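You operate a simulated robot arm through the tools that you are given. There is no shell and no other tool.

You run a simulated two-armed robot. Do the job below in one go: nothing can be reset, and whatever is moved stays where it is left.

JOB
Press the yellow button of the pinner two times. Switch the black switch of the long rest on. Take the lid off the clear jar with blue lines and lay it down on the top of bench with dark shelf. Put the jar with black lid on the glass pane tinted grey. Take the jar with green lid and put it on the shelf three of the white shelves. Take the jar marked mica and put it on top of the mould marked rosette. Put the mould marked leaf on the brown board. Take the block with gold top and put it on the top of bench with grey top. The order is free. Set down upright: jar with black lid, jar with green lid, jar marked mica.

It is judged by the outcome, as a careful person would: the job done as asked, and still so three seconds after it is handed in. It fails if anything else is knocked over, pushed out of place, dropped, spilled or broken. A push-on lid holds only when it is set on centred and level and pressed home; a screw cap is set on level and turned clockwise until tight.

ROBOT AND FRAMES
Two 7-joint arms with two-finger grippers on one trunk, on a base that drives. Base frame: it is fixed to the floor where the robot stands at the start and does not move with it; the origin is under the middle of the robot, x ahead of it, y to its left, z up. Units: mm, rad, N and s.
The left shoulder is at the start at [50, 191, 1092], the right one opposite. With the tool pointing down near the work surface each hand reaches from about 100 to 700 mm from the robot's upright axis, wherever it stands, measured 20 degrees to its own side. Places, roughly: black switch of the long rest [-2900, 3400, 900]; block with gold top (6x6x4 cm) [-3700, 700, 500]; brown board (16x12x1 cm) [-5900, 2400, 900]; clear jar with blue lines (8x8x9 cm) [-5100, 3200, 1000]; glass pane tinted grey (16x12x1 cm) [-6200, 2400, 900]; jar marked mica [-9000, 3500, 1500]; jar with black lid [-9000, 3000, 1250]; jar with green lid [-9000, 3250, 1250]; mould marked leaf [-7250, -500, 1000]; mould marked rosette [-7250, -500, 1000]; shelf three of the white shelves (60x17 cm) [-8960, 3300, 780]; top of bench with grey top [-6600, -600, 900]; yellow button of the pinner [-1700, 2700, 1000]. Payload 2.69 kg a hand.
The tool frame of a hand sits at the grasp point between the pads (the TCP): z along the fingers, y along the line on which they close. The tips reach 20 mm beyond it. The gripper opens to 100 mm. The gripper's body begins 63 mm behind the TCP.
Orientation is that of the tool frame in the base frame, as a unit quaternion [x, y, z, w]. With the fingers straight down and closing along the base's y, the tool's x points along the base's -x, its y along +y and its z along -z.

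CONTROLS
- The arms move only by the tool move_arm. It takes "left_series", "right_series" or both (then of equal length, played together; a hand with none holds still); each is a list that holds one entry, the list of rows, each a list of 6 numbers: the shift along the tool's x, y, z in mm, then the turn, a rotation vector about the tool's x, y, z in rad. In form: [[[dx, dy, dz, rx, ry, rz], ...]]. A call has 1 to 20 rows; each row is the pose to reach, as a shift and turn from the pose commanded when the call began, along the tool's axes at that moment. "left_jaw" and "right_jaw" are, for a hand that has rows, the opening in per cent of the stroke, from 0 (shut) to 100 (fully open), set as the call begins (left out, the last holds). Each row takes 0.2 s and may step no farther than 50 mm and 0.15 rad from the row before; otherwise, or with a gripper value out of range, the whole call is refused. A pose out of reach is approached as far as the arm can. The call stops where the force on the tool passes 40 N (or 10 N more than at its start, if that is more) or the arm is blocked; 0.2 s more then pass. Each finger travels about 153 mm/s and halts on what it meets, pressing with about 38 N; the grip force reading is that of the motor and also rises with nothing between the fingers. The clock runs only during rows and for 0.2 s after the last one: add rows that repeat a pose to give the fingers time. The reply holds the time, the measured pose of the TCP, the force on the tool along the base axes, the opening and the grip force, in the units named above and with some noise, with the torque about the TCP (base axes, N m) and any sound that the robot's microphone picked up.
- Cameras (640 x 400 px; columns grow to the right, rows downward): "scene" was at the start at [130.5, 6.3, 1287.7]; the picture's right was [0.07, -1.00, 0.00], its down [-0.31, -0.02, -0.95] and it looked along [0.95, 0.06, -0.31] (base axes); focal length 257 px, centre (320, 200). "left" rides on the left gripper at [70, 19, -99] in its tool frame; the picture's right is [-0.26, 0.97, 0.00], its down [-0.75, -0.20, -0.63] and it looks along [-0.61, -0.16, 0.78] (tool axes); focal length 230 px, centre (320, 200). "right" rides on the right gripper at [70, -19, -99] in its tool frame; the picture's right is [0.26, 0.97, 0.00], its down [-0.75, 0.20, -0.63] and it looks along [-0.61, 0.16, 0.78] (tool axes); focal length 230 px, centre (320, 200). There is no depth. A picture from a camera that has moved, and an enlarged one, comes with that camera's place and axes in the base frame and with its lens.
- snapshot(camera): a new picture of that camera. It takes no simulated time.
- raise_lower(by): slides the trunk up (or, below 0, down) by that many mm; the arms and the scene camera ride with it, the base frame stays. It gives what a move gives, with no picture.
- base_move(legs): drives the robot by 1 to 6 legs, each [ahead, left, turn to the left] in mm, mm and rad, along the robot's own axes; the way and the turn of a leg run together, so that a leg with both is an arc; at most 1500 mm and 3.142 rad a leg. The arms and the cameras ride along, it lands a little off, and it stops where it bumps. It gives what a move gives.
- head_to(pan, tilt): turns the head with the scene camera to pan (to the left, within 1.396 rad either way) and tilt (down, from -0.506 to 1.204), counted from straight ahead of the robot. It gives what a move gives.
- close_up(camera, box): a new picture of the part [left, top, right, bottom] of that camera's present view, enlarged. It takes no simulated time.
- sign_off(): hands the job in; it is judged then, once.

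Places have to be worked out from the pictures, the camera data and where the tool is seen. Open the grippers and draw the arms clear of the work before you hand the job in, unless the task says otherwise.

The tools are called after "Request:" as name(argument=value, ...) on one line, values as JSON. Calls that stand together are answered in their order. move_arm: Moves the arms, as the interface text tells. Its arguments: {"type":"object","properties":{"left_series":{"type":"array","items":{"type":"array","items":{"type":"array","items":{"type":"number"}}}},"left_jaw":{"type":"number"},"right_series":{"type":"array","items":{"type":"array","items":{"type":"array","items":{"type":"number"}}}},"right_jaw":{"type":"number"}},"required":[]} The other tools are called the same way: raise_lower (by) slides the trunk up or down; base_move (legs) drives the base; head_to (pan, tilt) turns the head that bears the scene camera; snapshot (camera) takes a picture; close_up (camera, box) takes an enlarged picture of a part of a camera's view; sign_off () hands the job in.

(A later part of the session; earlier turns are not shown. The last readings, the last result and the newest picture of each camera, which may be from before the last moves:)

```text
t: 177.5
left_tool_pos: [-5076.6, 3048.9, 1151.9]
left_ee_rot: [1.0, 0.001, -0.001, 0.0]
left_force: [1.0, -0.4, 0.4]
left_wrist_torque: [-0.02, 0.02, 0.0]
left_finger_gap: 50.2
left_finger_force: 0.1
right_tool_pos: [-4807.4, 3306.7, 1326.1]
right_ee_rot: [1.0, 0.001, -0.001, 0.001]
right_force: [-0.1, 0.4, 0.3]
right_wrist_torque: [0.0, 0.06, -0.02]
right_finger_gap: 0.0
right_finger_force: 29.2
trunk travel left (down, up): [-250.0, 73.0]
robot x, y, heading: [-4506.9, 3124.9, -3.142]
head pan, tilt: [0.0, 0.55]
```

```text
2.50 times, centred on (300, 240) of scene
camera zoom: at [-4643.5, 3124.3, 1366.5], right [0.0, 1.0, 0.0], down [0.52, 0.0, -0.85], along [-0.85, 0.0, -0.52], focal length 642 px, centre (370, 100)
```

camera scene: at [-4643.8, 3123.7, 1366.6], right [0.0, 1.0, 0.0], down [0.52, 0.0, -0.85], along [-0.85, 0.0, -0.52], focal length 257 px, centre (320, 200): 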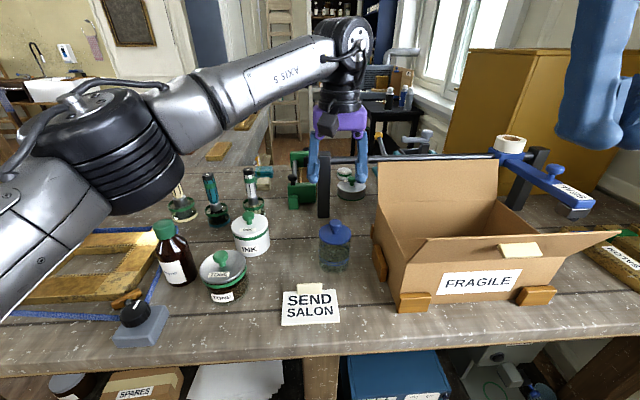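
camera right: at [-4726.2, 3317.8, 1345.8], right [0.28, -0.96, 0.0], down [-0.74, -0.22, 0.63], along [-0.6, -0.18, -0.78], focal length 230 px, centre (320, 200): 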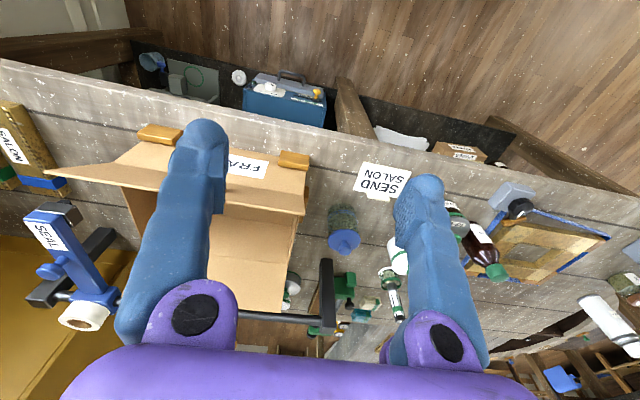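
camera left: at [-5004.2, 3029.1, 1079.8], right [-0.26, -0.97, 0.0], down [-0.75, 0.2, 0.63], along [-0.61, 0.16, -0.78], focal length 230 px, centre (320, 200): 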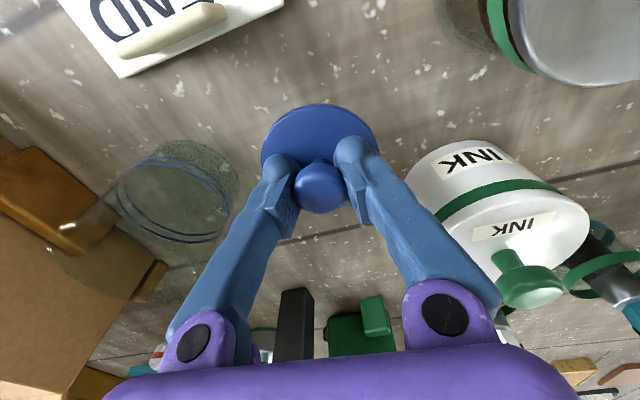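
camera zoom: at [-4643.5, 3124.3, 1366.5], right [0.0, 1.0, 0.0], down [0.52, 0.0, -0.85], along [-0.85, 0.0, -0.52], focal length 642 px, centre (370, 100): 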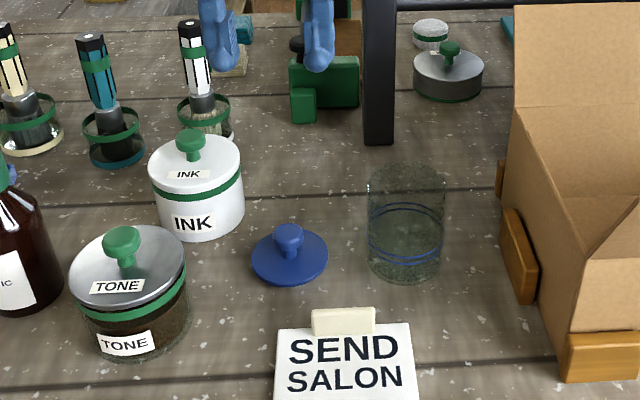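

The lid lies flat on the dark-shelf bench and the open jar stands unmoved. I retract the left hand to its travel pose and back out of the gap toward the corridor.

Request:
move_arm(left_series=[[[0, 0, -40, 0, 0, 0], [30, 10, -70, 0, 0, 0], [70, 25, -85, 0, 0, 0], [110, 40, -88, 0, 0, 0], [150, 55, -88, 0, 0, 0], [185, 64, -88, 0, 0, 0]]])

Request:
base_move(legs=[[-130, 0, 0], [0, 1300, 0]])

Request:
head_to(pan=1.0, tilt=0.5)

Request:
snapshot(camera="scene")

Request:
head_to(pan=1.39, tilt=0.5)

Request:
snapshot(camera="scene")

```text
t: 178.9
left_tool_pos: [-4889.5, 2982.6, 1242.5]
left_ee_rot: [1.0, 0.002, -0.001, 0.0]
left_force: [0.4, -0.4, 0.1]
left_wrist_torque: [0.0, 0.0, -0.02]
left_finger_gap: 50.2
left_finger_force: 0.1
right_tool_pos: [-4807.9, 3307.5, 1327.7]
right_ee_rot: [1.0, 0.001, -0.001, 0.0]
right_force: [-0.3, -0.6, 0.3]
right_wrist_torque: [-0.01, 0.03, 0.0]
right_finger_gap: 0.0
right_finger_force: 29.5
trunk travel left (down, up): [-250.0, 73.0]
robot x, y, heading: [-4509.2, 3127.2, -3.139]
head pan, tilt: [0.0, 0.55]
```

```text
t: 191.2
left_tool_pos: [-4760.0, 1708.8, 1241.3]
left_ee_rot: [1.0, -0.001, -0.001, -0.001]
left_force: [-0.2, 0.9, -0.3]
left_wrist_torque: [-0.01, -0.04, 0.01]
left_finger_gap: 49.7
left_finger_force: 0.2
right_tool_pos: [-4675.6, 2032.1, 1327.1]
right_ee_rot: [1.0, 0.001, 0.0, 0.0]
right_force: [0.1, -0.9, 0.1]
right_wrist_torque: [0.03, 0.01, 0.0]
right_finger_gap: 0.1
right_finger_force: 29.6
trunk travel left (down, up): [-250.0, 73.0]
robot x, y, heading: [-4377.1, 1847.5, -3.142]
head pan, tilt: [0.0, 0.55]
```

```text
t: 192.5
left_tool_pos: [-4760.7, 1708.9, 1242.0]
left_ee_rot: [1.0, 0.0, -0.001, 0.0]
left_force: [0.1, 0.0, 0.5]
left_wrist_torque: [-0.01, 0.0, 0.0]
left_finger_gap: 49.9
left_finger_force: 0.1
right_tool_pos: [-4676.0, 2032.2, 1327.5]
right_ee_rot: [1.0, 0.0, -0.001, 0.0]
right_force: [1.2, 1.2, -0.8]
right_wrist_torque: [-0.04, 0.0, -0.02]
right_finger_gap: 0.1
right_finger_force: 29.6
trunk travel left (down, up): [-250.0, 73.0]
robot x, y, heading: [-4378.8, 1848.4, 3.142]
head pan, tilt: [1.0, 0.499]
```

```text
taken
camera scene: at [-4472.1, 1771.5, 1371.1], right [-0.84, 0.54, 0.0], down [0.26, 0.4, -0.88], along [-0.47, -0.74, -0.48], focal length 257 px, centre (320, 200)
```

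scene: 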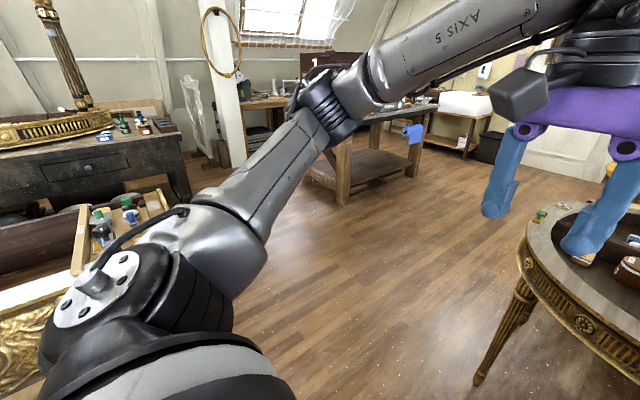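

```text
t: 193.3
left_tool_pos: [-4759.9, 1707.2, 1241.1]
left_ee_rot: [1.0, 0.0, -0.001, -0.001]
left_force: [1.0, 0.3, -0.1]
left_wrist_torque: [-0.01, 0.0, 0.02]
left_finger_gap: 50.2
left_finger_force: 0.1
right_tool_pos: [-4675.6, 2032.9, 1325.8]
right_ee_rot: [1.0, 0.0, 0.0, 0.0]
right_force: [-0.5, -0.8, -0.2]
right_wrist_torque: [0.02, 0.0, 0.0]
right_finger_gap: 0.0
right_finger_force: 29.8
trunk travel left (down, up): [-250.0, 73.0]
robot x, y, heading: [-4380.6, 1852.1, -3.145]
head pan, tilt: [1.389, 0.499]
```

```text
taken
camera scene: at [-4439.4, 1758.6, 1371.1], right [-0.98, 0.18, 0.0], down [0.09, 0.47, -0.88], along [-0.16, -0.86, -0.48], focal length 257 px, centre (320, 200)
```

scene: 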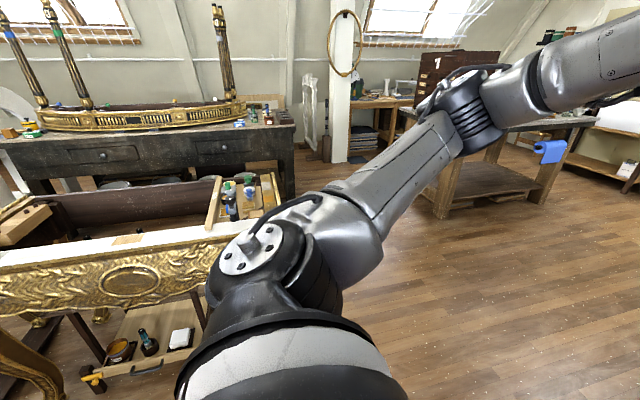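

The console with the tray beneath stands to my left; the gold-topped block should be near [-3700, 700, 500]. I turn to face -y and shift toward x≈-3800 to look.

Request:
base_move(legs=[[0, 0, 1.571], [0, 500, 0]])

Request:
head_to(pan=0.0, tilt=0.65)

Request:
snapshot(camera="scene")

Request:
head_to(pan=0.6, tilt=0.65)

Request:
snapshot(camera="scene")

Request:
snapshot(camera="left")

```text
t: 202.0
left_tool_pos: [-3745.7, 1465.4, 1242.7]
left_ee_rot: [0.709, 0.705, -0.001, 0.0]
left_force: [0.6, -0.4, -0.1]
left_wrist_torque: [0.0, 0.0, -0.01]
left_finger_gap: 49.9
left_finger_force: 0.0
right_tool_pos: [-4069.1, 1551.2, 1326.7]
right_ee_rot: [0.708, 0.706, 0.0, 0.0]
right_force: [0.3, -0.1, 0.0]
right_wrist_torque: [0.0, 0.01, -0.03]
right_finger_gap: 0.0
right_finger_force: 29.6
trunk travel left (down, up): [-250.0, 73.0]
robot x, y, heading: [-3886.5, 1845.2, -1.572]
head pan, tilt: [1.389, 0.499]
```

```text
t: 203.5
left_tool_pos: [-3745.9, 1464.5, 1242.8]
left_ee_rot: [0.709, 0.705, -0.001, 0.001]
left_force: [-0.1, 0.0, -0.3]
left_wrist_torque: [0.01, -0.03, 0.01]
left_finger_gap: 50.2
left_finger_force: 0.0
right_tool_pos: [-4067.9, 1551.8, 1327.6]
right_ee_rot: [0.709, 0.706, 0.0, 0.0]
right_force: [-0.4, 0.0, -0.2]
right_wrist_torque: [0.01, -0.02, -0.01]
right_finger_gap: 0.4
right_finger_force: 29.5
trunk travel left (down, up): [-250.0, 73.0]
robot x, y, heading: [-3883.1, 1841.4, -1.577]
head pan, tilt: [0.0, 0.649]
```

```text
taken
camera scene: at [-3886.8, 1718.8, 1357.7], right [-1.0, 0.0, 0.0], down [0.0, 0.6, -0.8], along [0.0, -0.8, -0.6], focal length 257 px, centre (320, 200)
```

scene: 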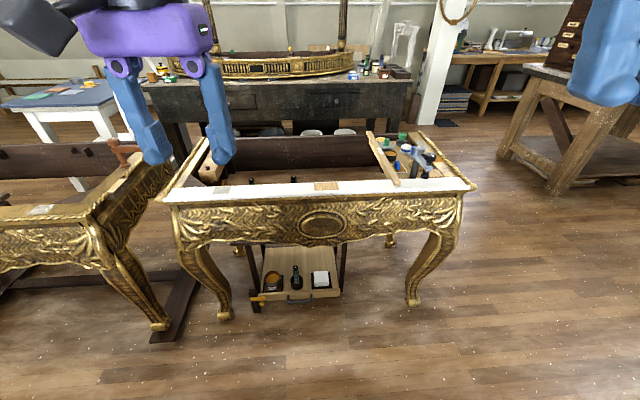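

```text
t: 204.5
left_tool_pos: [-3745.6, 1463.7, 1241.9]
left_ee_rot: [0.709, 0.705, -0.001, -0.001]
left_force: [-0.3, 0.0, 0.2]
left_wrist_torque: [0.03, -0.02, -0.01]
left_finger_gap: 50.1
left_finger_force: 0.0
right_tool_pos: [-4068.4, 1550.0, 1326.7]
right_ee_rot: [0.709, 0.705, 0.0, 0.0]
right_force: [0.1, -0.1, 0.3]
right_wrist_torque: [0.0, 0.0, 0.02]
right_finger_gap: 0.0
right_finger_force: 29.8
trunk travel left (down, up): [-250.0, 73.0]
robot x, y, heading: [-3883.2, 1845.3, -1.576]
head pan, tilt: [0.6, 0.649]
```

```text
taken
camera scene: at [-3837.8, 1733.6, 1357.7], right [-0.83, -0.56, 0.0], down [-0.34, 0.5, -0.8], along [0.45, -0.66, -0.6], focal length 257 px, centre (320, 200)
```

scene: 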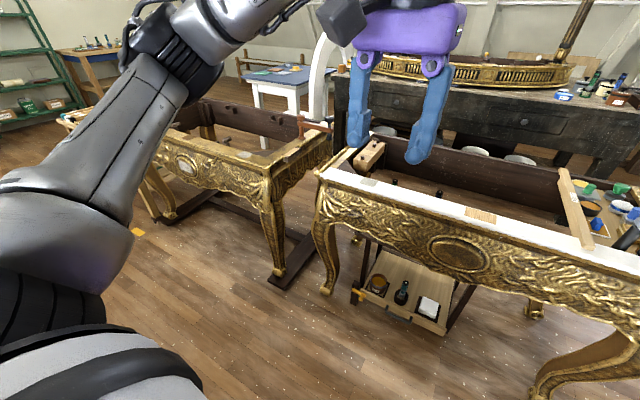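

```text
taken
camera left: at [-3725.1, 1534.0, 1340.9], right [0.96, -0.26, 0.0], down [-0.2, -0.75, 0.63], along [-0.17, -0.61, -0.78], focal length 230 px, centre (320, 200)
```

left: 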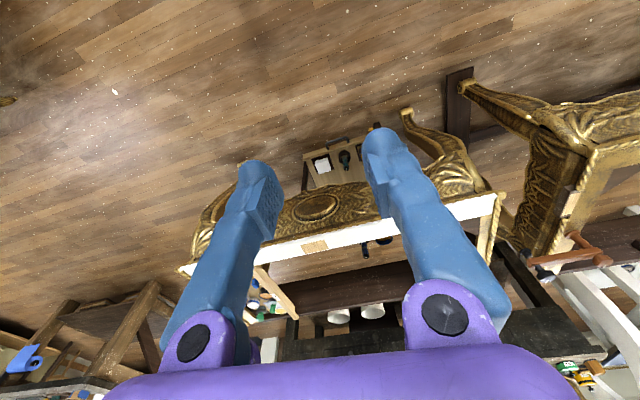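

The console frame is open-topped; the block may be inside it. I zoom in.

Request:
head_to(pan=0.1, tilt=0.65)

Request:
close_up(camera="scene", box=[160, 120, 480, 320])

Request:
close_up(camera="left", box=[240, 110, 500, 290])

```text
t: 205.5
left_tool_pos: [-3745.4, 1465.0, 1242.0]
left_ee_rot: [0.709, 0.705, -0.001, 0.0]
left_force: [-0.1, -0.3, 1.2]
left_wrist_torque: [0.0, 0.01, -0.01]
left_finger_gap: 50.0
left_finger_force: 0.0
right_tool_pos: [-4069.6, 1550.7, 1326.2]
right_ee_rot: [0.709, 0.705, 0.0, 0.0]
right_force: [0.4, 1.3, 0.2]
right_wrist_torque: [0.0, 0.0, -0.01]
right_finger_gap: 0.2
right_finger_force: 29.1
trunk travel left (down, up): [-250.0, 73.0]
robot x, y, heading: [-3881.5, 1844.8, -1.575]
head pan, tilt: [0.099, 0.649]
```

```text
2.00 times, centred on (320, 220) of scene
camera zoom: at [-3878.1, 1719.2, 1357.7], right [-1.0, -0.09, 0.0], down [-0.06, 0.6, -0.8], along [0.08, -0.79, -0.6], focal length 513 px, centre (320, 160)
```

zoom: 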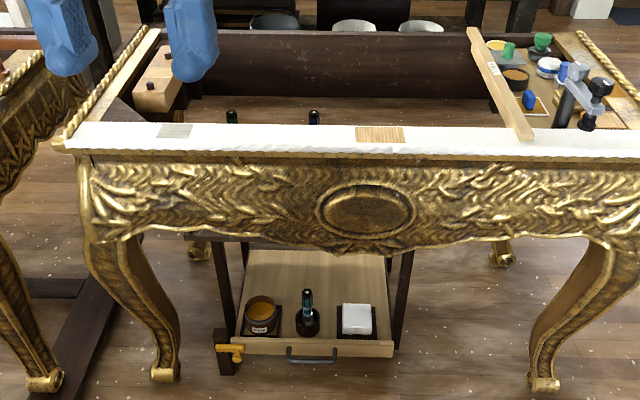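

```text
2.22 times, centred on (370, 200) of left
camera zoom: at [-3725.1, 1534.0, 1340.8], right [0.96, -0.26, 0.0], down [-0.2, -0.75, 0.63], along [-0.17, -0.61, -0.78], focal length 511 px, centre (209, 200)
```

zoom: 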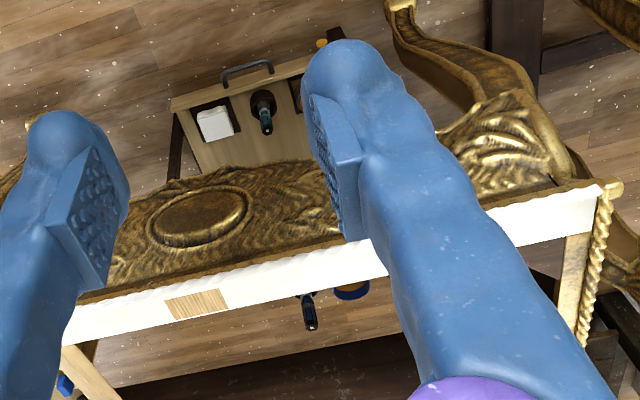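

The tray under the console is too low (z≈140). I drive closer to look down into the open console frame near x≈-3700.

Request:
base_move(legs=[[540, 0, 0.005], [0, 120, 0]])

Request:
head_to(pan=0.0, tilt=0.9)

Request:
snapshot(camera="scene")

Request:
snapshot(camera="left")

Request:
snapshot(camera="right")

```text
t: 208.3
left_tool_pos: [-3746.8, 967.8, 1241.5]
left_ee_rot: [0.707, 0.707, -0.001, 0.0]
left_force: [-0.2, -0.3, 0.8]
left_wrist_torque: [-0.04, -0.05, -0.02]
left_finger_gap: 50.1
left_finger_force: 0.1
right_tool_pos: [-4068.4, 1052.4, 1326.5]
right_ee_rot: [0.708, 0.707, 0.0, 0.0]
right_force: [-1.6, 0.3, 0.4]
right_wrist_torque: [-0.04, 0.01, 0.0]
right_finger_gap: 0.2
right_finger_force: 29.2
trunk travel left (down, up): [-250.0, 73.0]
robot x, y, heading: [-3887.9, 1347.0, -1.572]
head pan, tilt: [0.099, 0.649]
stopped in leg 1: the robot was blocked; the commanded pose is now the measured one
```

```text
t: 209.1
left_tool_pos: [-3746.2, 967.7, 1241.3]
left_ee_rot: [0.708, 0.707, 0.0, -0.001]
left_force: [0.1, -0.3, -0.2]
left_wrist_torque: [0.05, 0.0, -0.01]
left_finger_gap: 49.9
left_finger_force: 0.0
right_tool_pos: [-4068.8, 1051.4, 1327.0]
right_ee_rot: [0.708, 0.706, 0.0, 0.0]
right_force: [-0.5, -1.1, -0.7]
right_wrist_torque: [0.01, 0.02, 0.0]
right_finger_gap: 0.1
right_finger_force: 29.2
trunk travel left (down, up): [-250.0, 73.0]
robot x, y, heading: [-3889.7, 1348.7, -1.572]
head pan, tilt: [0.0, 0.901]
```

```text
taken
camera scene: at [-3888.5, 1231.9, 1337.2], right [-1.0, 0.0, 0.0], down [0.0, 0.78, -0.62], along [0.0, -0.62, -0.78], focal length 257 px, centre (320, 200)
```

scene: 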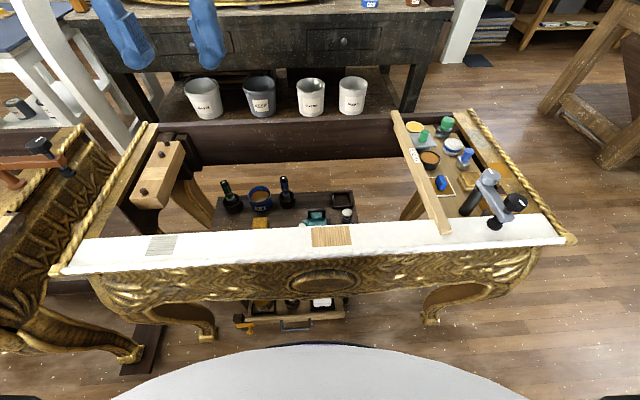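

```text
taken
camera left: at [-3726.0, 1036.5, 1340.6], right [0.97, -0.26, 0.0], down [-0.2, -0.75, 0.63], along [-0.16, -0.61, -0.78], focal length 230 px, centre (320, 200)
```

left: 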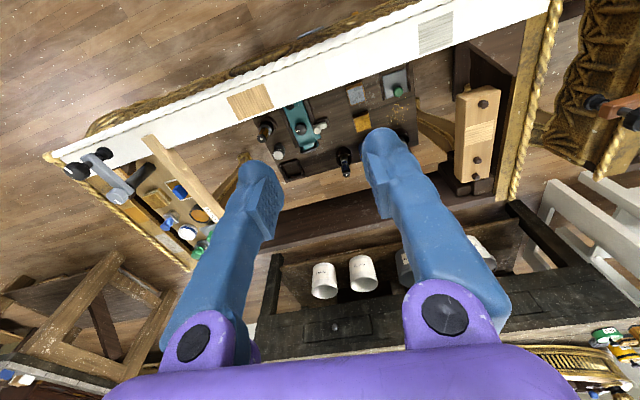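

```text
taken
camera right: at [-4089.0, 1121.8, 1424.5], right [0.97, 0.26, 0.0], down [0.2, -0.75, 0.63], along [0.16, -0.61, -0.78], focal length 230 px, centre (320, 200)
```

right: 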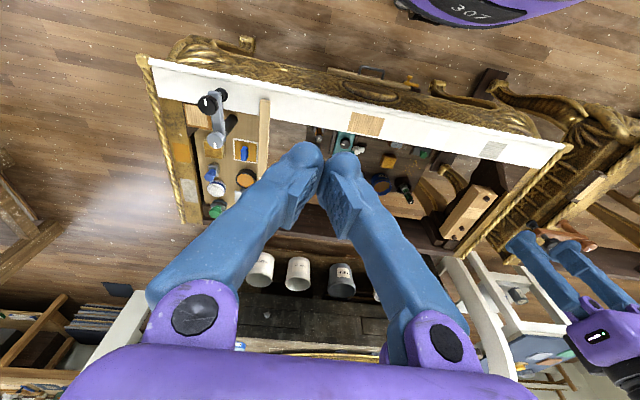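

The base was stopped at y=1347 by something low in front (I'll back off slightly). Inside the frame there's a dark tray with a gold square block; I zoom in on it with both cameras.

Request:
base_move(legs=[[-30, 0, 0]])

Request:
close_up(camera="scene", box=[180, 150, 400, 290])

Request:
close_up(camera="left", box=[240, 60, 460, 200])

Request:
close_up(camera="right", box=[280, 80, 520, 230])

```text
t: 209.9
left_tool_pos: [-3745.6, 997.3, 1241.6]
left_ee_rot: [0.707, 0.707, -0.001, 0.0]
left_force: [-0.1, 0.6, -0.2]
left_wrist_torque: [-0.05, -0.01, 0.02]
left_finger_gap: 49.7
left_finger_force: 0.0
right_tool_pos: [-4070.1, 1081.9, 1326.6]
right_ee_rot: [0.708, 0.706, 0.0, 0.0]
right_force: [0.3, 1.1, -0.2]
right_wrist_torque: [-0.05, 0.02, 0.01]
right_finger_gap: 0.0
right_finger_force: 29.7
trunk travel left (down, up): [-250.0, 73.0]
robot x, y, heading: [-3884.5, 1381.7, -1.57]
head pan, tilt: [0.0, 0.901]
```

```text
2.86 times, centred on (290, 220) of scene
camera zoom: at [-3888.5, 1262.2, 1337.2], right [-1.0, 0.0, 0.0], down [0.0, 0.78, -0.62], along [0.0, -0.62, -0.78], focal length 733 px, centre (406, 143)
```

zoom: 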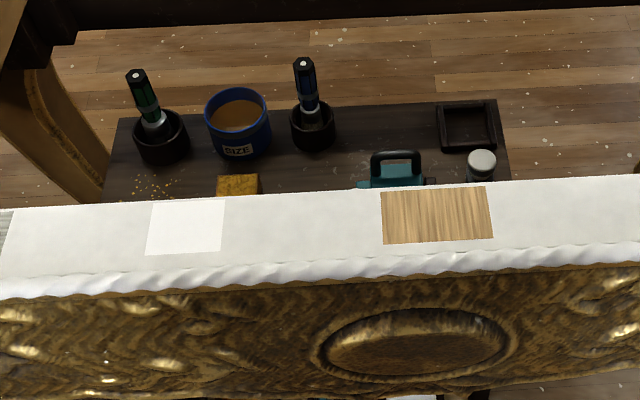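

```text
2.86 times, centred on (350, 130) of left
camera zoom: at [-3726.0, 1066.6, 1340.8], right [0.97, -0.26, 0.0], down [-0.2, -0.75, 0.63], along [-0.16, -0.61, -0.78], focal length 657 px, centre (234, 400)
```

zoom: 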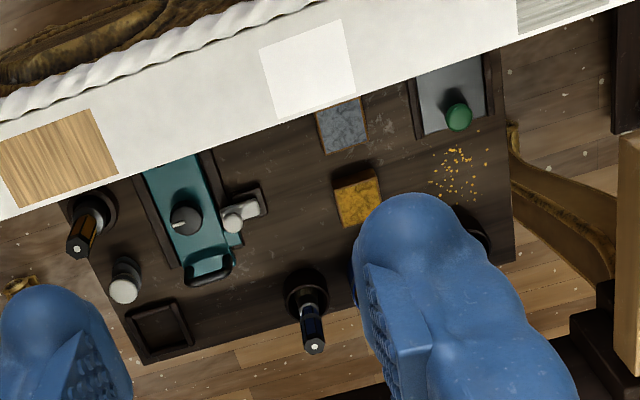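

```text
2.67 times, centred on (400, 155) of right
camera zoom: at [-4089.0, 1152.0, 1424.7], right [0.97, 0.26, 0.0], down [0.2, -0.75, 0.63], along [0.16, -0.61, -0.78], focal length 614 px, centre (107, 320)
```

zoom: 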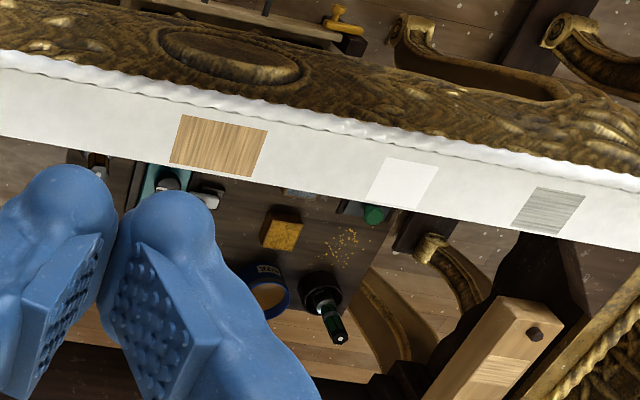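

The gold block is at about [-3658, 703, 513] on a trolley tray inside the console; from the front the arm can't clear the front strip, but from behind (y<443) it can. I back off, shift west and turn to face +y so I can enter the space behind the console.

Request:
base_move(legs=[[-380, 0, 0], [0, -600, 0], [0, 0, 3.141]])

Request:
head_to(pan=1.2, tilt=0.5)

Request:
snapshot(camera="scene")

```text
t: 225.0
left_tool_pos: [-4609.3, 2156.1, 1240.7]
left_ee_rot: [-0.697, 0.717, -0.001, 0.001]
left_force: [0.7, 0.2, -0.3]
left_wrist_torque: [0.02, 0.0, 0.01]
left_finger_gap: 50.0
left_finger_force: 0.0
right_tool_pos: [-4290.3, 2061.5, 1326.0]
right_ee_rot: [-0.696, 0.718, 0.0, 0.0]
right_force: [-1.2, 0.2, -0.4]
right_wrist_torque: [0.0, -0.02, -0.01]
right_finger_gap: 0.0
right_finger_force: 29.6
trunk travel left (down, up): [-250.0, 73.0]
robot x, y, heading: [-4479.1, 1768.9, 1.539]
head pan, tilt: [0.0, 0.901]
```

```text
t: 226.4
left_tool_pos: [-4611.3, 2157.1, 1241.6]
left_ee_rot: [-0.696, 0.718, 0.0, 0.001]
left_force: [0.1, 0.8, -0.1]
left_wrist_torque: [0.01, -0.01, -0.03]
left_finger_gap: 50.1
left_finger_force: 0.1
right_tool_pos: [-4289.3, 2061.9, 1326.9]
right_ee_rot: [-0.696, 0.718, 0.0, -0.001]
right_force: [0.4, 0.1, -0.3]
right_wrist_torque: [0.02, 0.0, 0.04]
right_finger_gap: 0.0
right_finger_force: 29.5
trunk travel left (down, up): [-250.0, 73.0]
robot x, y, heading: [-4481.4, 1771.4, 1.544]
head pan, tilt: [1.201, 0.499]
```

```text
taken
camera scene: at [-4567.0, 1847.2, 1371.1], right [0.39, 0.92, 0.0], down [0.44, -0.19, -0.88], along [-0.81, 0.34, -0.48], focal length 257 px, centre (320, 200)
```

scene: 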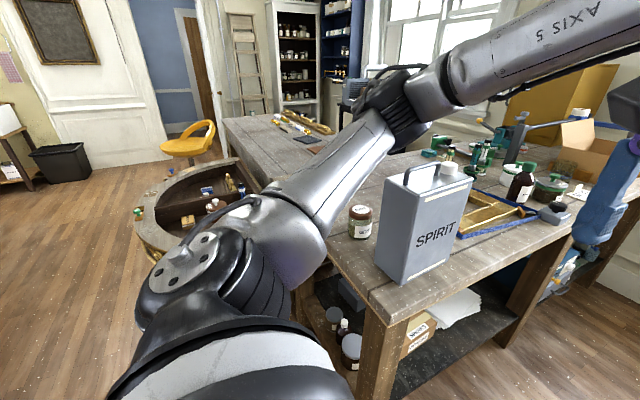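

I back away from the bench corner first, then strafe left to x≈-4810 in the clear lane between the round table and the console.

Request:
base_move(legs=[[-330, 0, 0.027], [0, 340, 0]])

Request:
head_to(pan=-1.39, tilt=0.6)

Request:
snapshot(camera="scene")

Request:
head_to(pan=1.39, tilt=0.6)

Request:
snapshot(camera="scene")

```text
t: 231.7
left_tool_pos: [-4962.5, 1829.3, 1241.7]
left_ee_rot: [-0.704, 0.71, 0.0, 0.001]
left_force: [-0.4, 0.0, 0.4]
left_wrist_torque: [0.0, 0.01, 0.04]
left_finger_gap: 49.9
left_finger_force: 0.0
right_tool_pos: [-4638.5, 1743.7, 1327.2]
right_ee_rot: [-0.704, 0.71, 0.0, -0.001]
right_force: [-0.2, 0.1, 0.3]
right_wrist_torque: [0.01, -0.01, 0.0]
right_finger_gap: 0.1
right_finger_force: 29.5
trunk travel left (down, up): [-250.0, 73.0]
robot x, y, heading: [-4823.6, 1449.8, 1.558]
head pan, tilt: [1.201, 0.499]
```

```text
t: 234.0
left_tool_pos: [-4962.1, 1828.9, 1241.1]
left_ee_rot: [-0.704, 0.71, 0.0, 0.001]
left_force: [-0.1, -0.7, 0.5]
left_wrist_torque: [0.03, 0.02, 0.01]
left_finger_gap: 50.1
left_finger_force: 0.0
right_tool_pos: [-4639.2, 1743.2, 1327.4]
right_ee_rot: [-0.704, 0.71, 0.0, 0.0]
right_force: [0.1, -0.5, 0.7]
right_wrist_torque: [-0.01, -0.01, -0.02]
right_finger_gap: 0.0
right_finger_force: 29.3
trunk travel left (down, up): [-250.0, 73.0]
robot x, y, heading: [-4823.8, 1448.2, 1.561]
head pan, tilt: [-1.389, 0.6]
```

```text
taken
camera scene: at [-4739.9, 1503.3, 1362.0], right [0.17, -0.98, 0.0], down [-0.56, -0.1, -0.83], along [0.81, 0.14, -0.56], focal length 257 px, centre (320, 200)
```

scene: 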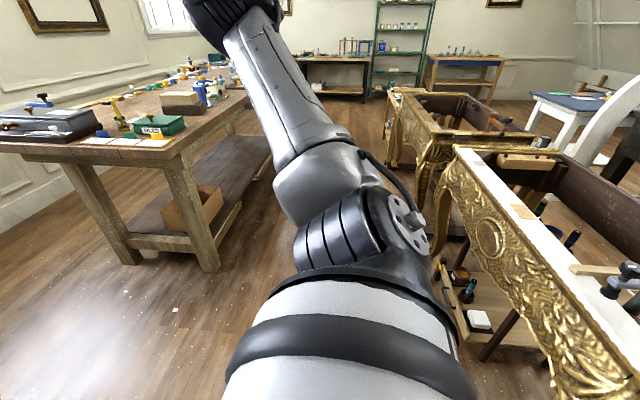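

```text
t: 236.5
left_tool_pos: [-4962.1, 1830.0, 1241.8]
left_ee_rot: [-0.705, 0.709, -0.001, 0.001]
left_force: [-0.5, -0.6, 0.9]
left_wrist_torque: [-0.01, -0.03, 0.03]
left_finger_gap: 50.0
left_finger_force: 0.0
right_tool_pos: [-4638.1, 1743.3, 1325.4]
right_ee_rot: [-0.704, 0.71, 0.0, 0.0]
right_force: [-0.6, -0.3, 0.8]
right_wrist_torque: [0.02, -0.01, 0.0]
right_finger_gap: 0.2
right_finger_force: 29.7
trunk travel left (down, up): [-250.0, 73.0]
robot x, y, heading: [-4818.6, 1445.2, 1.56]
head pan, tilt: [1.389, 0.6]
```

```text
taken
camera scene: at [-4913.8, 1504.8, 1362.0], right [0.19, 0.98, 0.0], down [0.55, -0.11, -0.83], along [-0.81, 0.16, -0.56], focal length 257 px, centre (320, 200)
```

scene: 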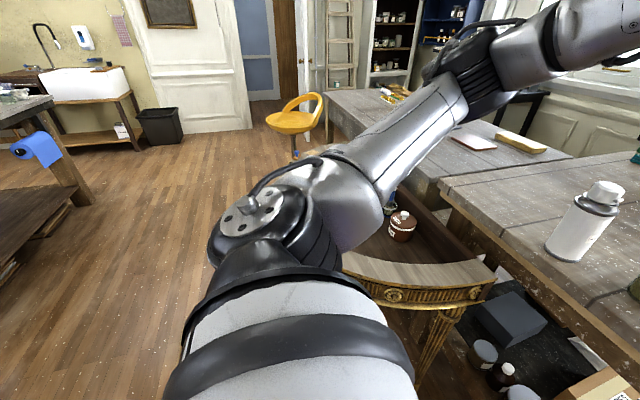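

The lane is clear. I shift 50 mm more to the west and back up along x≈-4880 past the console's end.

Request:
base_move(legs=[[0, 50, 0.01], [-1500, 0, 0]])

Request:
head_to(pan=-1.2, tilt=0.6)

Request:
snapshot(camera="scene")

Request:
head_to(pan=1.39, tilt=0.5)

Request:
snapshot(camera="scene")

```text
t: 244.6
left_tool_pos: [-5002.5, 333.2, 1241.9]
left_ee_rot: [0.717, -0.697, 0.0, -0.002]
left_force: [0.5, 0.8, -0.2]
left_wrist_torque: [-0.01, 0.02, 0.01]
left_finger_gap: 49.9
left_finger_force: 0.1
right_tool_pos: [-4677.6, 256.3, 1326.6]
right_ee_rot: [0.717, -0.697, 0.0, 0.0]
right_force: [-0.7, -1.0, 0.7]
right_wrist_torque: [0.01, 0.0, 0.02]
right_finger_gap: 0.0
right_finger_force: 29.5
trunk travel left (down, up): [-250.0, 73.0]
robot x, y, heading: [-4852.6, -44.5, 1.595]
head pan, tilt: [1.389, 0.6]
```

```text
t: 246.9
left_tool_pos: [-5004.3, 333.4, 1242.2]
left_ee_rot: [0.717, -0.697, 0.0, -0.001]
left_force: [0.2, -0.2, 0.3]
left_wrist_torque: [-0.02, 0.0, 0.01]
left_finger_gap: 50.2
left_finger_force: 0.3
right_tool_pos: [-4676.8, 256.9, 1325.7]
right_ee_rot: [0.716, -0.698, 0.0, 0.0]
right_force: [-0.3, -0.6, -0.7]
right_wrist_torque: [0.0, 0.01, 0.02]
right_finger_gap: 0.1
right_finger_force: 29.1
trunk travel left (down, up): [-250.0, 73.0]
robot x, y, heading: [-4853.3, -44.5, 1.598]
head pan, tilt: [-1.201, 0.6]
```

```text
taken
camera scene: at [-4775.6, 30.9, 1362.0], right [0.39, -0.92, 0.0], down [-0.52, -0.22, -0.83], along [0.76, 0.32, -0.56], focal length 257 px, centre (320, 200)
```

scene: 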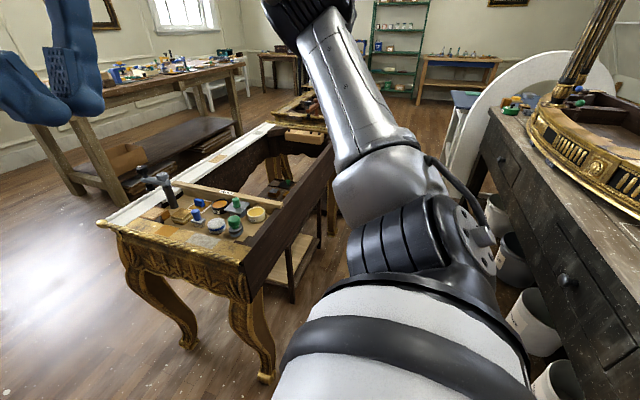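

```text
t: 249.2
left_tool_pos: [-5004.4, 333.5, 1242.1]
left_ee_rot: [0.717, -0.697, 0.0, 0.0]
left_force: [0.3, -0.6, -0.3]
left_wrist_torque: [0.0, 0.02, 0.01]
left_finger_gap: 50.2
left_finger_force: 0.1
right_tool_pos: [-4679.0, 256.9, 1326.7]
right_ee_rot: [0.717, -0.698, 0.0, 0.0]
right_force: [0.3, 0.4, -0.4]
right_wrist_torque: [-0.02, 0.01, -0.02]
right_finger_gap: 0.0
right_finger_force: 29.1
trunk travel left (down, up): [-250.0, 73.0]
robot x, y, heading: [-4855.5, -48.2, 1.594]
head pan, tilt: [1.389, 0.499]
```

```text
taken
camera scene: at [-4947.0, 10.8, 1371.1], right [0.15, 0.99, 0.0], down [0.47, -0.07, -0.88], along [-0.87, 0.14, -0.48], focal length 257 px, centre (320, 200)
```

scene: 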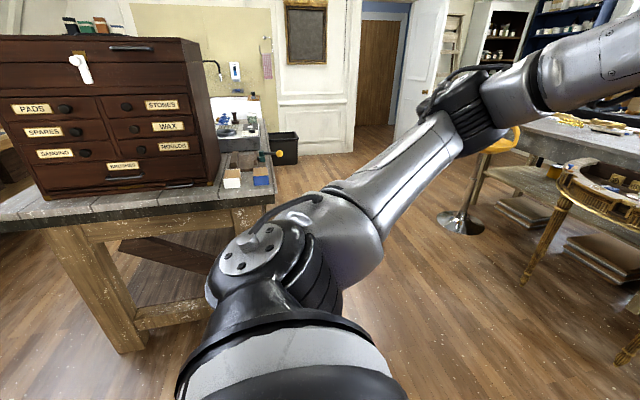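

The space behind the console (y from about -590 to 443) is wide enough. I strafe right (+x) about 1 m along it, facing +y.

Request:
base_move(legs=[[0, 1000, -0.024]])

```text
t: 255.7
left_tool_pos: [-5734.6, 331.2, 1240.6]
left_ee_rot: [-0.706, 0.708, 0.0, 0.001]
left_force: [-0.3, 1.3, 0.2]
left_wrist_torque: [-0.02, 0.02, 0.0]
left_finger_gap: 50.1
left_finger_force: 0.0
right_tool_pos: [-5411.0, 244.9, 1325.9]
right_ee_rot: [-0.705, 0.71, 0.0, 0.001]
right_force: [-0.7, -0.1, 0.5]
right_wrist_torque: [-0.01, 0.0, 0.02]
right_finger_gap: 0.0
right_finger_force: 29.6
trunk travel left (down, up): [-250.0, 73.0]
robot x, y, heading: [-5595.8, -50.2, 1.566]
head pan, tilt: [1.389, 0.499]
stopped in leg 1: the robot was blocked; the commanded pose is now the measured one
```

I used the wrong sign: the robot went left (−x) and was stopped against something at x=-5596. I look at what it touched before moving away.

Request:
snapshot(camera="scene")

Request:
head_to(pan=1.39, tilt=1.1)

Request:
snapshot(camera="scene")

```text
taken
camera scene: at [-5687.3, 6.6, 1371.0], right [0.19, 0.98, 0.0], down [0.47, -0.09, -0.88], along [-0.86, 0.16, -0.48], focal length 257 px, centre (320, 200)
```

scene: 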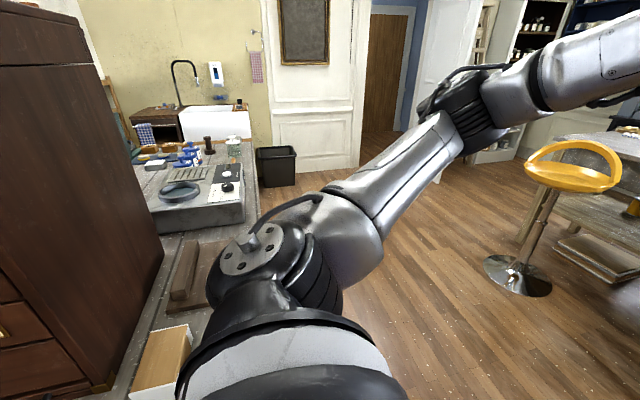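

```text
t: 256.6
left_tool_pos: [-5733.6, 331.9, 1241.9]
left_ee_rot: [-0.706, 0.708, 0.0, 0.002]
left_force: [-0.5, 1.0, -0.7]
left_wrist_torque: [0.02, 0.01, 0.01]
left_finger_gap: 49.9
left_finger_force: 0.0
right_tool_pos: [-5409.3, 243.6, 1326.4]
right_ee_rot: [-0.706, 0.708, 0.0, 0.0]
right_force: [-0.4, -1.1, -0.3]
right_wrist_torque: [-0.01, 0.0, 0.03]
right_finger_gap: 0.0
right_finger_force: 29.2
trunk travel left (down, up): [-250.0, 73.0]
robot x, y, heading: [-5598.5, -47.4, 1.564]
head pan, tilt: [1.389, 1.1]
```

```text
taken
camera scene: at [-5659.3, 0.8, 1323.5], right [0.19, 0.98, 0.0], down [0.88, -0.17, -0.45], along [-0.45, 0.08, -0.89], focal length 257 px, centre (320, 200)
```

scene: 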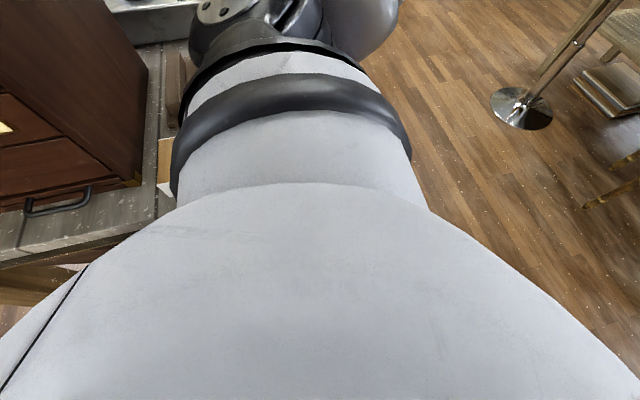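

It only bumped the bench's side; chest and boxes look undisturbed. I move right (+x) away and check the picture from a distance.

Request:
base_move(legs=[[0, -500, 0.005]])

Request:
head_to(pan=1.39, tilt=0.5)

Request:
snapshot(camera="scene")

```text
t: 261.6
left_tool_pos: [-5235.9, 329.3, 1241.3]
left_ee_rot: [0.71, -0.704, 0.0, -0.002]
left_force: [0.0, 0.8, 0.5]
left_wrist_torque: [0.0, -0.02, 0.0]
left_finger_gap: 49.9
left_finger_force: 0.1
right_tool_pos: [-4912.9, 246.9, 1326.6]
right_ee_rot: [0.709, -0.705, -0.001, 0.0]
right_force: [0.3, 0.1, -0.7]
right_wrist_torque: [0.05, 0.0, 0.02]
right_finger_gap: 0.0
right_finger_force: 29.2
trunk travel left (down, up): [-250.0, 73.0]
robot x, y, heading: [-5093.3, -50.9, 1.581]
head pan, tilt: [1.389, 1.1]
```

```text
t: 262.6
left_tool_pos: [-5235.2, 328.0, 1242.8]
left_ee_rot: [0.71, -0.704, 0.0, -0.002]
left_force: [0.1, 0.0, 0.0]
left_wrist_torque: [-0.01, -0.03, 0.03]
left_finger_gap: 50.0
left_finger_force: 0.1
right_tool_pos: [-4911.7, 245.6, 1326.9]
right_ee_rot: [0.71, -0.705, 0.001, 0.001]
right_force: [0.8, -0.7, 0.4]
right_wrist_torque: [-0.04, 0.02, 0.02]
right_finger_gap: 0.0
right_finger_force: 29.4
trunk travel left (down, up): [-250.0, 73.0]
robot x, y, heading: [-5092.7, -50.1, 1.58]
head pan, tilt: [1.389, 0.499]
```

```text
taken
camera scene: at [-5186.2, 5.2, 1371.0], right [0.17, 0.98, 0.0], down [0.47, -0.08, -0.88], along [-0.86, 0.15, -0.48], focal length 257 px, centre (320, 200)
```

scene: 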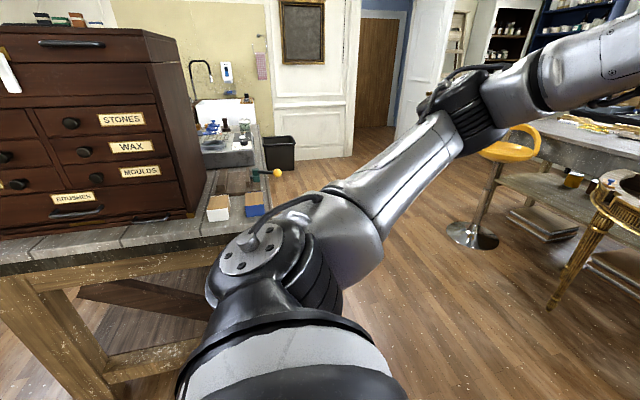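

All still in place. Now strafe right (+x) 1240 mm along behind the console to x≈-3850.

Request:
base_move(legs=[[0, -640, -0.01], [0, -600, 0]])

Request:
head_to(pan=-0.2, tilt=0.8)

Request:
snapshot(camera="scene")

Request:
snapshot(camera="right")

```text
t: 274.0
left_tool_pos: [-3994.5, 327.5, 1242.6]
left_ee_rot: [0.71, -0.704, 0.001, -0.001]
left_force: [-0.1, 0.3, 0.7]
left_wrist_torque: [-0.02, 0.02, 0.01]
left_finger_gap: 50.0
left_finger_force: 0.1
right_tool_pos: [-3670.8, 244.6, 1326.4]
right_ee_rot: [0.709, -0.705, -0.001, 0.0]
right_force: [-0.9, -0.5, 0.3]
right_wrist_torque: [0.01, -0.02, -0.01]
right_finger_gap: 0.0
right_finger_force: 29.6
trunk travel left (down, up): [-250.0, 73.0]
robot x, y, heading: [-3851.2, -52.5, 1.577]
head pan, tilt: [1.389, 0.499]
```

```text
t: 275.6
left_tool_pos: [-3994.6, 327.9, 1242.3]
left_ee_rot: [0.71, -0.705, 0.0, -0.001]
left_force: [-0.5, 0.3, 0.5]
left_wrist_torque: [0.02, -0.05, 0.03]
left_finger_gap: 50.1
left_finger_force: 0.0
right_tool_pos: [-3669.7, 244.7, 1324.6]
right_ee_rot: [0.709, -0.705, -0.001, 0.0]
right_force: [-0.2, -0.7, -0.4]
right_wrist_torque: [0.01, -0.02, -0.01]
right_finger_gap: 0.0
right_finger_force: 29.5
trunk travel left (down, up): [-250.0, 73.0]
robot x, y, heading: [-3849.0, -52.9, 1.576]
head pan, tilt: [-0.201, 0.799]
```

```text
taken
camera scene: at [-3839.4, 66.4, 1345.2], right [0.98, -0.19, 0.0], down [-0.14, -0.7, -0.7], along [0.13, 0.68, -0.72], focal length 257 px, centre (320, 200)
```

scene: 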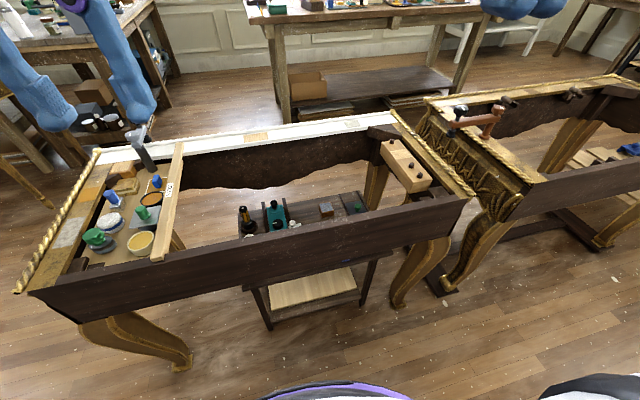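

```text
taken
camera right: at [-3652.1, 175.3, 1424.4], right [-0.96, -0.26, 0.0], down [-0.2, 0.75, 0.63], along [-0.17, 0.61, -0.78], focal length 230 px, centre (320, 200)
```

right: 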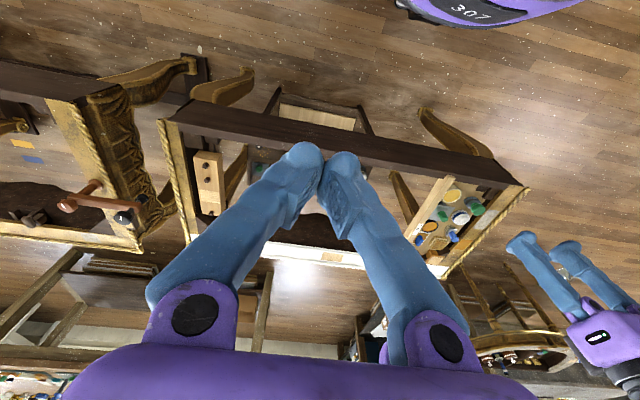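

I'm behind the console; the block lies ahead-right. I lower the trunk 100 mm and drive 195 mm nearer (base goes between the console's back legs), opening the right jaw.

Request:
base_move(legs=[[190, 0, -0.005]])

Request:
raise_lower(by=-100)

Request:
move_arm(right_series=[[[0, 0, 0, 0, 0, 0], [0, 0, 0, 0, 0, 0], [0, 0, 0, 0, 0, 0]]], right_jaw=95)

Request:
snapshot(camera="scene")

Request:
snapshot(camera="right")

```text
t: 277.2
left_tool_pos: [-3993.1, 515.9, 1242.7]
left_ee_rot: [-0.707, 0.707, 0.001, 0.001]
left_force: [-0.1, 0.3, -1.1]
left_wrist_torque: [0.03, 0.02, 0.06]
left_finger_gap: 50.4
left_finger_force: 0.0
right_tool_pos: [-3669.6, 432.7, 1326.3]
right_ee_rot: [-0.707, 0.708, 0.0, 0.0]
right_force: [-0.4, 0.0, -0.4]
right_wrist_torque: [0.0, 0.0, 0.03]
right_finger_gap: 0.0
right_finger_force: 29.3
trunk travel left (down, up): [-250.0, 73.0]
robot x, y, heading: [-3850.0, 136.2, 1.574]
head pan, tilt: [-0.201, 0.799]
```

```text
t: 278.5
left_tool_pos: [-3993.3, 515.6, 1143.4]
left_ee_rot: [0.708, -0.707, -0.001, -0.001]
left_force: [-0.5, -0.9, -0.7]
left_wrist_torque: [0.01, 0.0, 0.0]
left_finger_gap: 49.9
left_finger_force: 0.2
right_tool_pos: [-3670.8, 431.6, 1226.3]
right_ee_rot: [-0.707, 0.707, 0.0, 0.001]
right_force: [-0.9, 0.1, 0.7]
right_wrist_torque: [0.0, 0.03, 0.01]
right_finger_gap: 0.4
right_finger_force: 30.0
trunk travel left (down, up): [-150.0, 173.0]
robot x, y, heading: [-3855.4, 137.3, 1.568]
head pan, tilt: [-0.201, 0.799]
```

```text
t: 279.3
left_tool_pos: [-3992.9, 517.4, 1141.7]
left_ee_rot: [0.708, -0.706, 0.0, -0.002]
left_force: [1.0, 0.7, 0.3]
left_wrist_torque: [0.03, -0.03, -0.03]
left_finger_gap: 50.0
left_finger_force: 0.0
right_tool_pos: [-3669.1, 432.2, 1226.0]
right_ee_rot: [0.708, -0.707, 0.0, 0.0]
right_force: [0.4, 0.5, 0.0]
right_wrist_torque: [0.04, 0.0, 0.0]
right_finger_gap: 95.1
right_finger_force: 0.1
trunk travel left (down, up): [-150.0, 173.0]
robot x, y, heading: [-3852.6, 135.4, 1.572]
head pan, tilt: [-0.201, 0.799]
```

```text
taken
camera scene: at [-3839.3, 254.8, 1245.2], right [0.98, -0.2, 0.0], down [-0.14, -0.7, -0.7], along [0.14, 0.68, -0.72], focal length 257 px, centre (320, 200)
```

scene: 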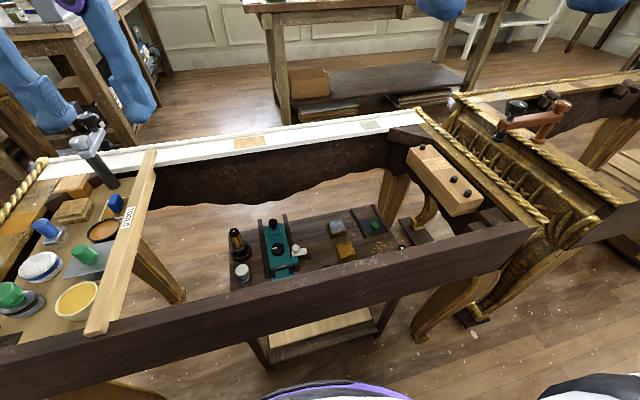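

```text
taken
camera right: at [-3651.4, 362.5, 1324.4], right [-0.97, -0.26, 0.0], down [-0.2, 0.75, 0.63], along [-0.16, 0.61, -0.78], focal length 230 px, centre (320, 200)
```

right: 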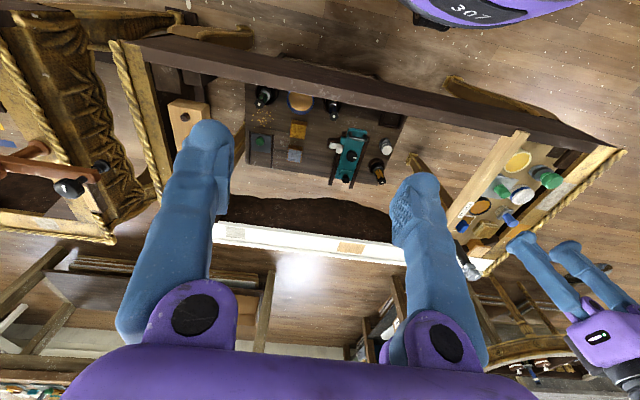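

The block re-measures at (-3659, 702, 513). I move the right hand out over it while descending to z≈1000.

Request:
move_arm(right_series=[[[-40, -2, 20, 0, 0, 0], [-80, -3, 45, 0, 0, 0], [-120, -5, 70, 0, 0, 0], [-160, -7, 95, 0, 0, 0], [-200, -8, 120, 0, 0, 0], [-240, -9, 140, 0, 0, 0], [-270, -10, 170, 0, 0, 0], [-270, -10, 215, 0, 0, 0], [-270, -10, 225, 0, 0, 0]]])

Request:
snapshot(camera="right")

Request:
snapshot(camera="scene")

```text
t: 281.3
left_tool_pos: [-3993.4, 515.8, 1143.1]
left_ee_rot: [0.708, -0.707, 0.0, -0.002]
left_force: [0.4, 0.0, 0.3]
left_wrist_torque: [0.02, 0.02, 0.01]
left_finger_gap: 50.0
left_finger_force: 0.0
right_tool_pos: [-3660.9, 701.5, 1002.9]
right_ee_rot: [0.708, -0.706, -0.001, 0.0]
right_force: [-0.4, 0.7, -0.2]
right_wrist_torque: [-0.03, 0.0, -0.02]
right_finger_gap: 94.8
right_finger_force: 0.0
trunk travel left (down, up): [-150.0, 173.0]
robot x, y, heading: [-3854.9, 134.4, 1.572]
head pan, tilt: [-0.201, 0.799]
```

```text
taken
camera right: at [-3643.4, 631.5, 1100.2], right [-0.97, -0.26, 0.0], down [-0.2, 0.75, 0.63], along [-0.16, 0.61, -0.78], focal length 230 px, centre (320, 200)
```

right: 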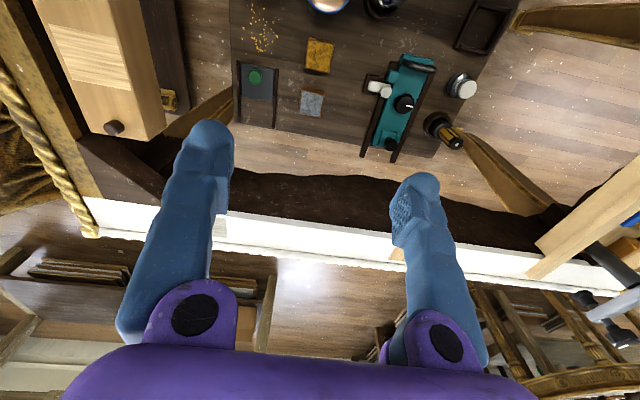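

```text
taken
camera scene: at [-3839.5, 254.8, 1245.2], right [0.98, -0.2, 0.0], down [-0.14, -0.7, -0.7], along [0.14, 0.68, -0.72], focal length 257 px, centre (320, 200)
```

scene: 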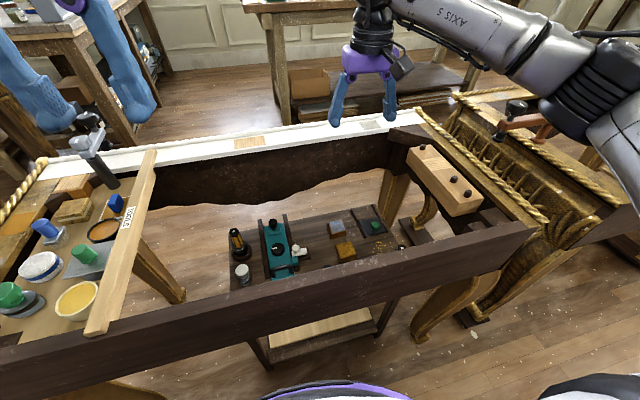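

The elbow swings out to the right above the back board. I descend part-way to z≈760 and check clearance of the arm against the board.

Request:
move_arm(right_series=[[[0, 0, 40, 0, 0, 0], [0, 0, 80, 0, 0, 0], [0, 0, 120, 0, 0, 0], [0, 0, 160, 0, 0, 0], [0, 0, 200, 0, 0, 0], [0, 0, 240, 0, 0, 0]]])

Request:
snapshot(camera="scene")

Request:
snapshot(camera="right")

```text
t: 282.7
left_tool_pos: [-3992.9, 517.1, 1142.5]
left_ee_rot: [0.708, -0.706, 0.0, -0.001]
left_force: [0.5, -0.3, -1.1]
left_wrist_torque: [0.0, 0.0, 0.02]
left_finger_gap: 50.0
left_finger_force: 0.0
right_tool_pos: [-3659.6, 700.6, 761.0]
right_ee_rot: [-0.707, 0.707, 0.0, 0.0]
right_force: [-0.1, -0.3, 0.4]
right_wrist_torque: [0.01, 0.02, 0.03]
right_finger_gap: 94.9
right_finger_force: 0.1
trunk travel left (down, up): [-150.0, 173.0]
robot x, y, heading: [-3853.6, 133.9, 1.569]
head pan, tilt: [-0.201, 0.799]
```

```text
taken
camera scene: at [-3839.2, 255.1, 1245.1], right [0.98, -0.2, 0.0], down [-0.14, -0.7, -0.7], along [0.14, 0.68, -0.72], focal length 257 px, centre (320, 200)
```

scene: 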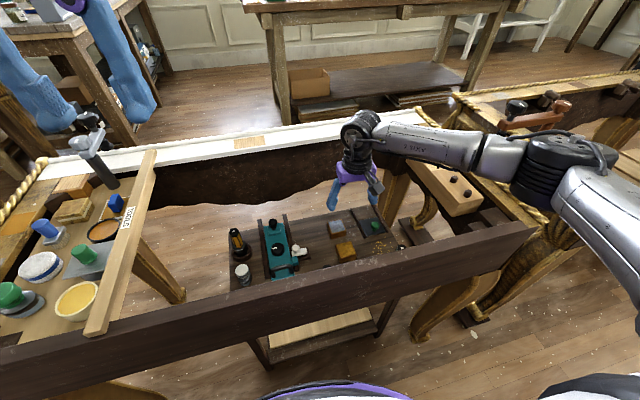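

```text
taken
camera right: at [-3641.8, 631.3, 858.4], right [-0.97, -0.26, 0.0], down [-0.2, 0.75, 0.63], along [-0.16, 0.61, -0.78], focal length 230 px, centre (320, 200)
```

right: 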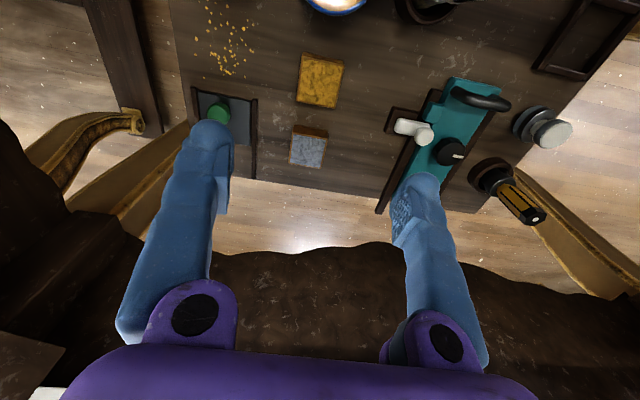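

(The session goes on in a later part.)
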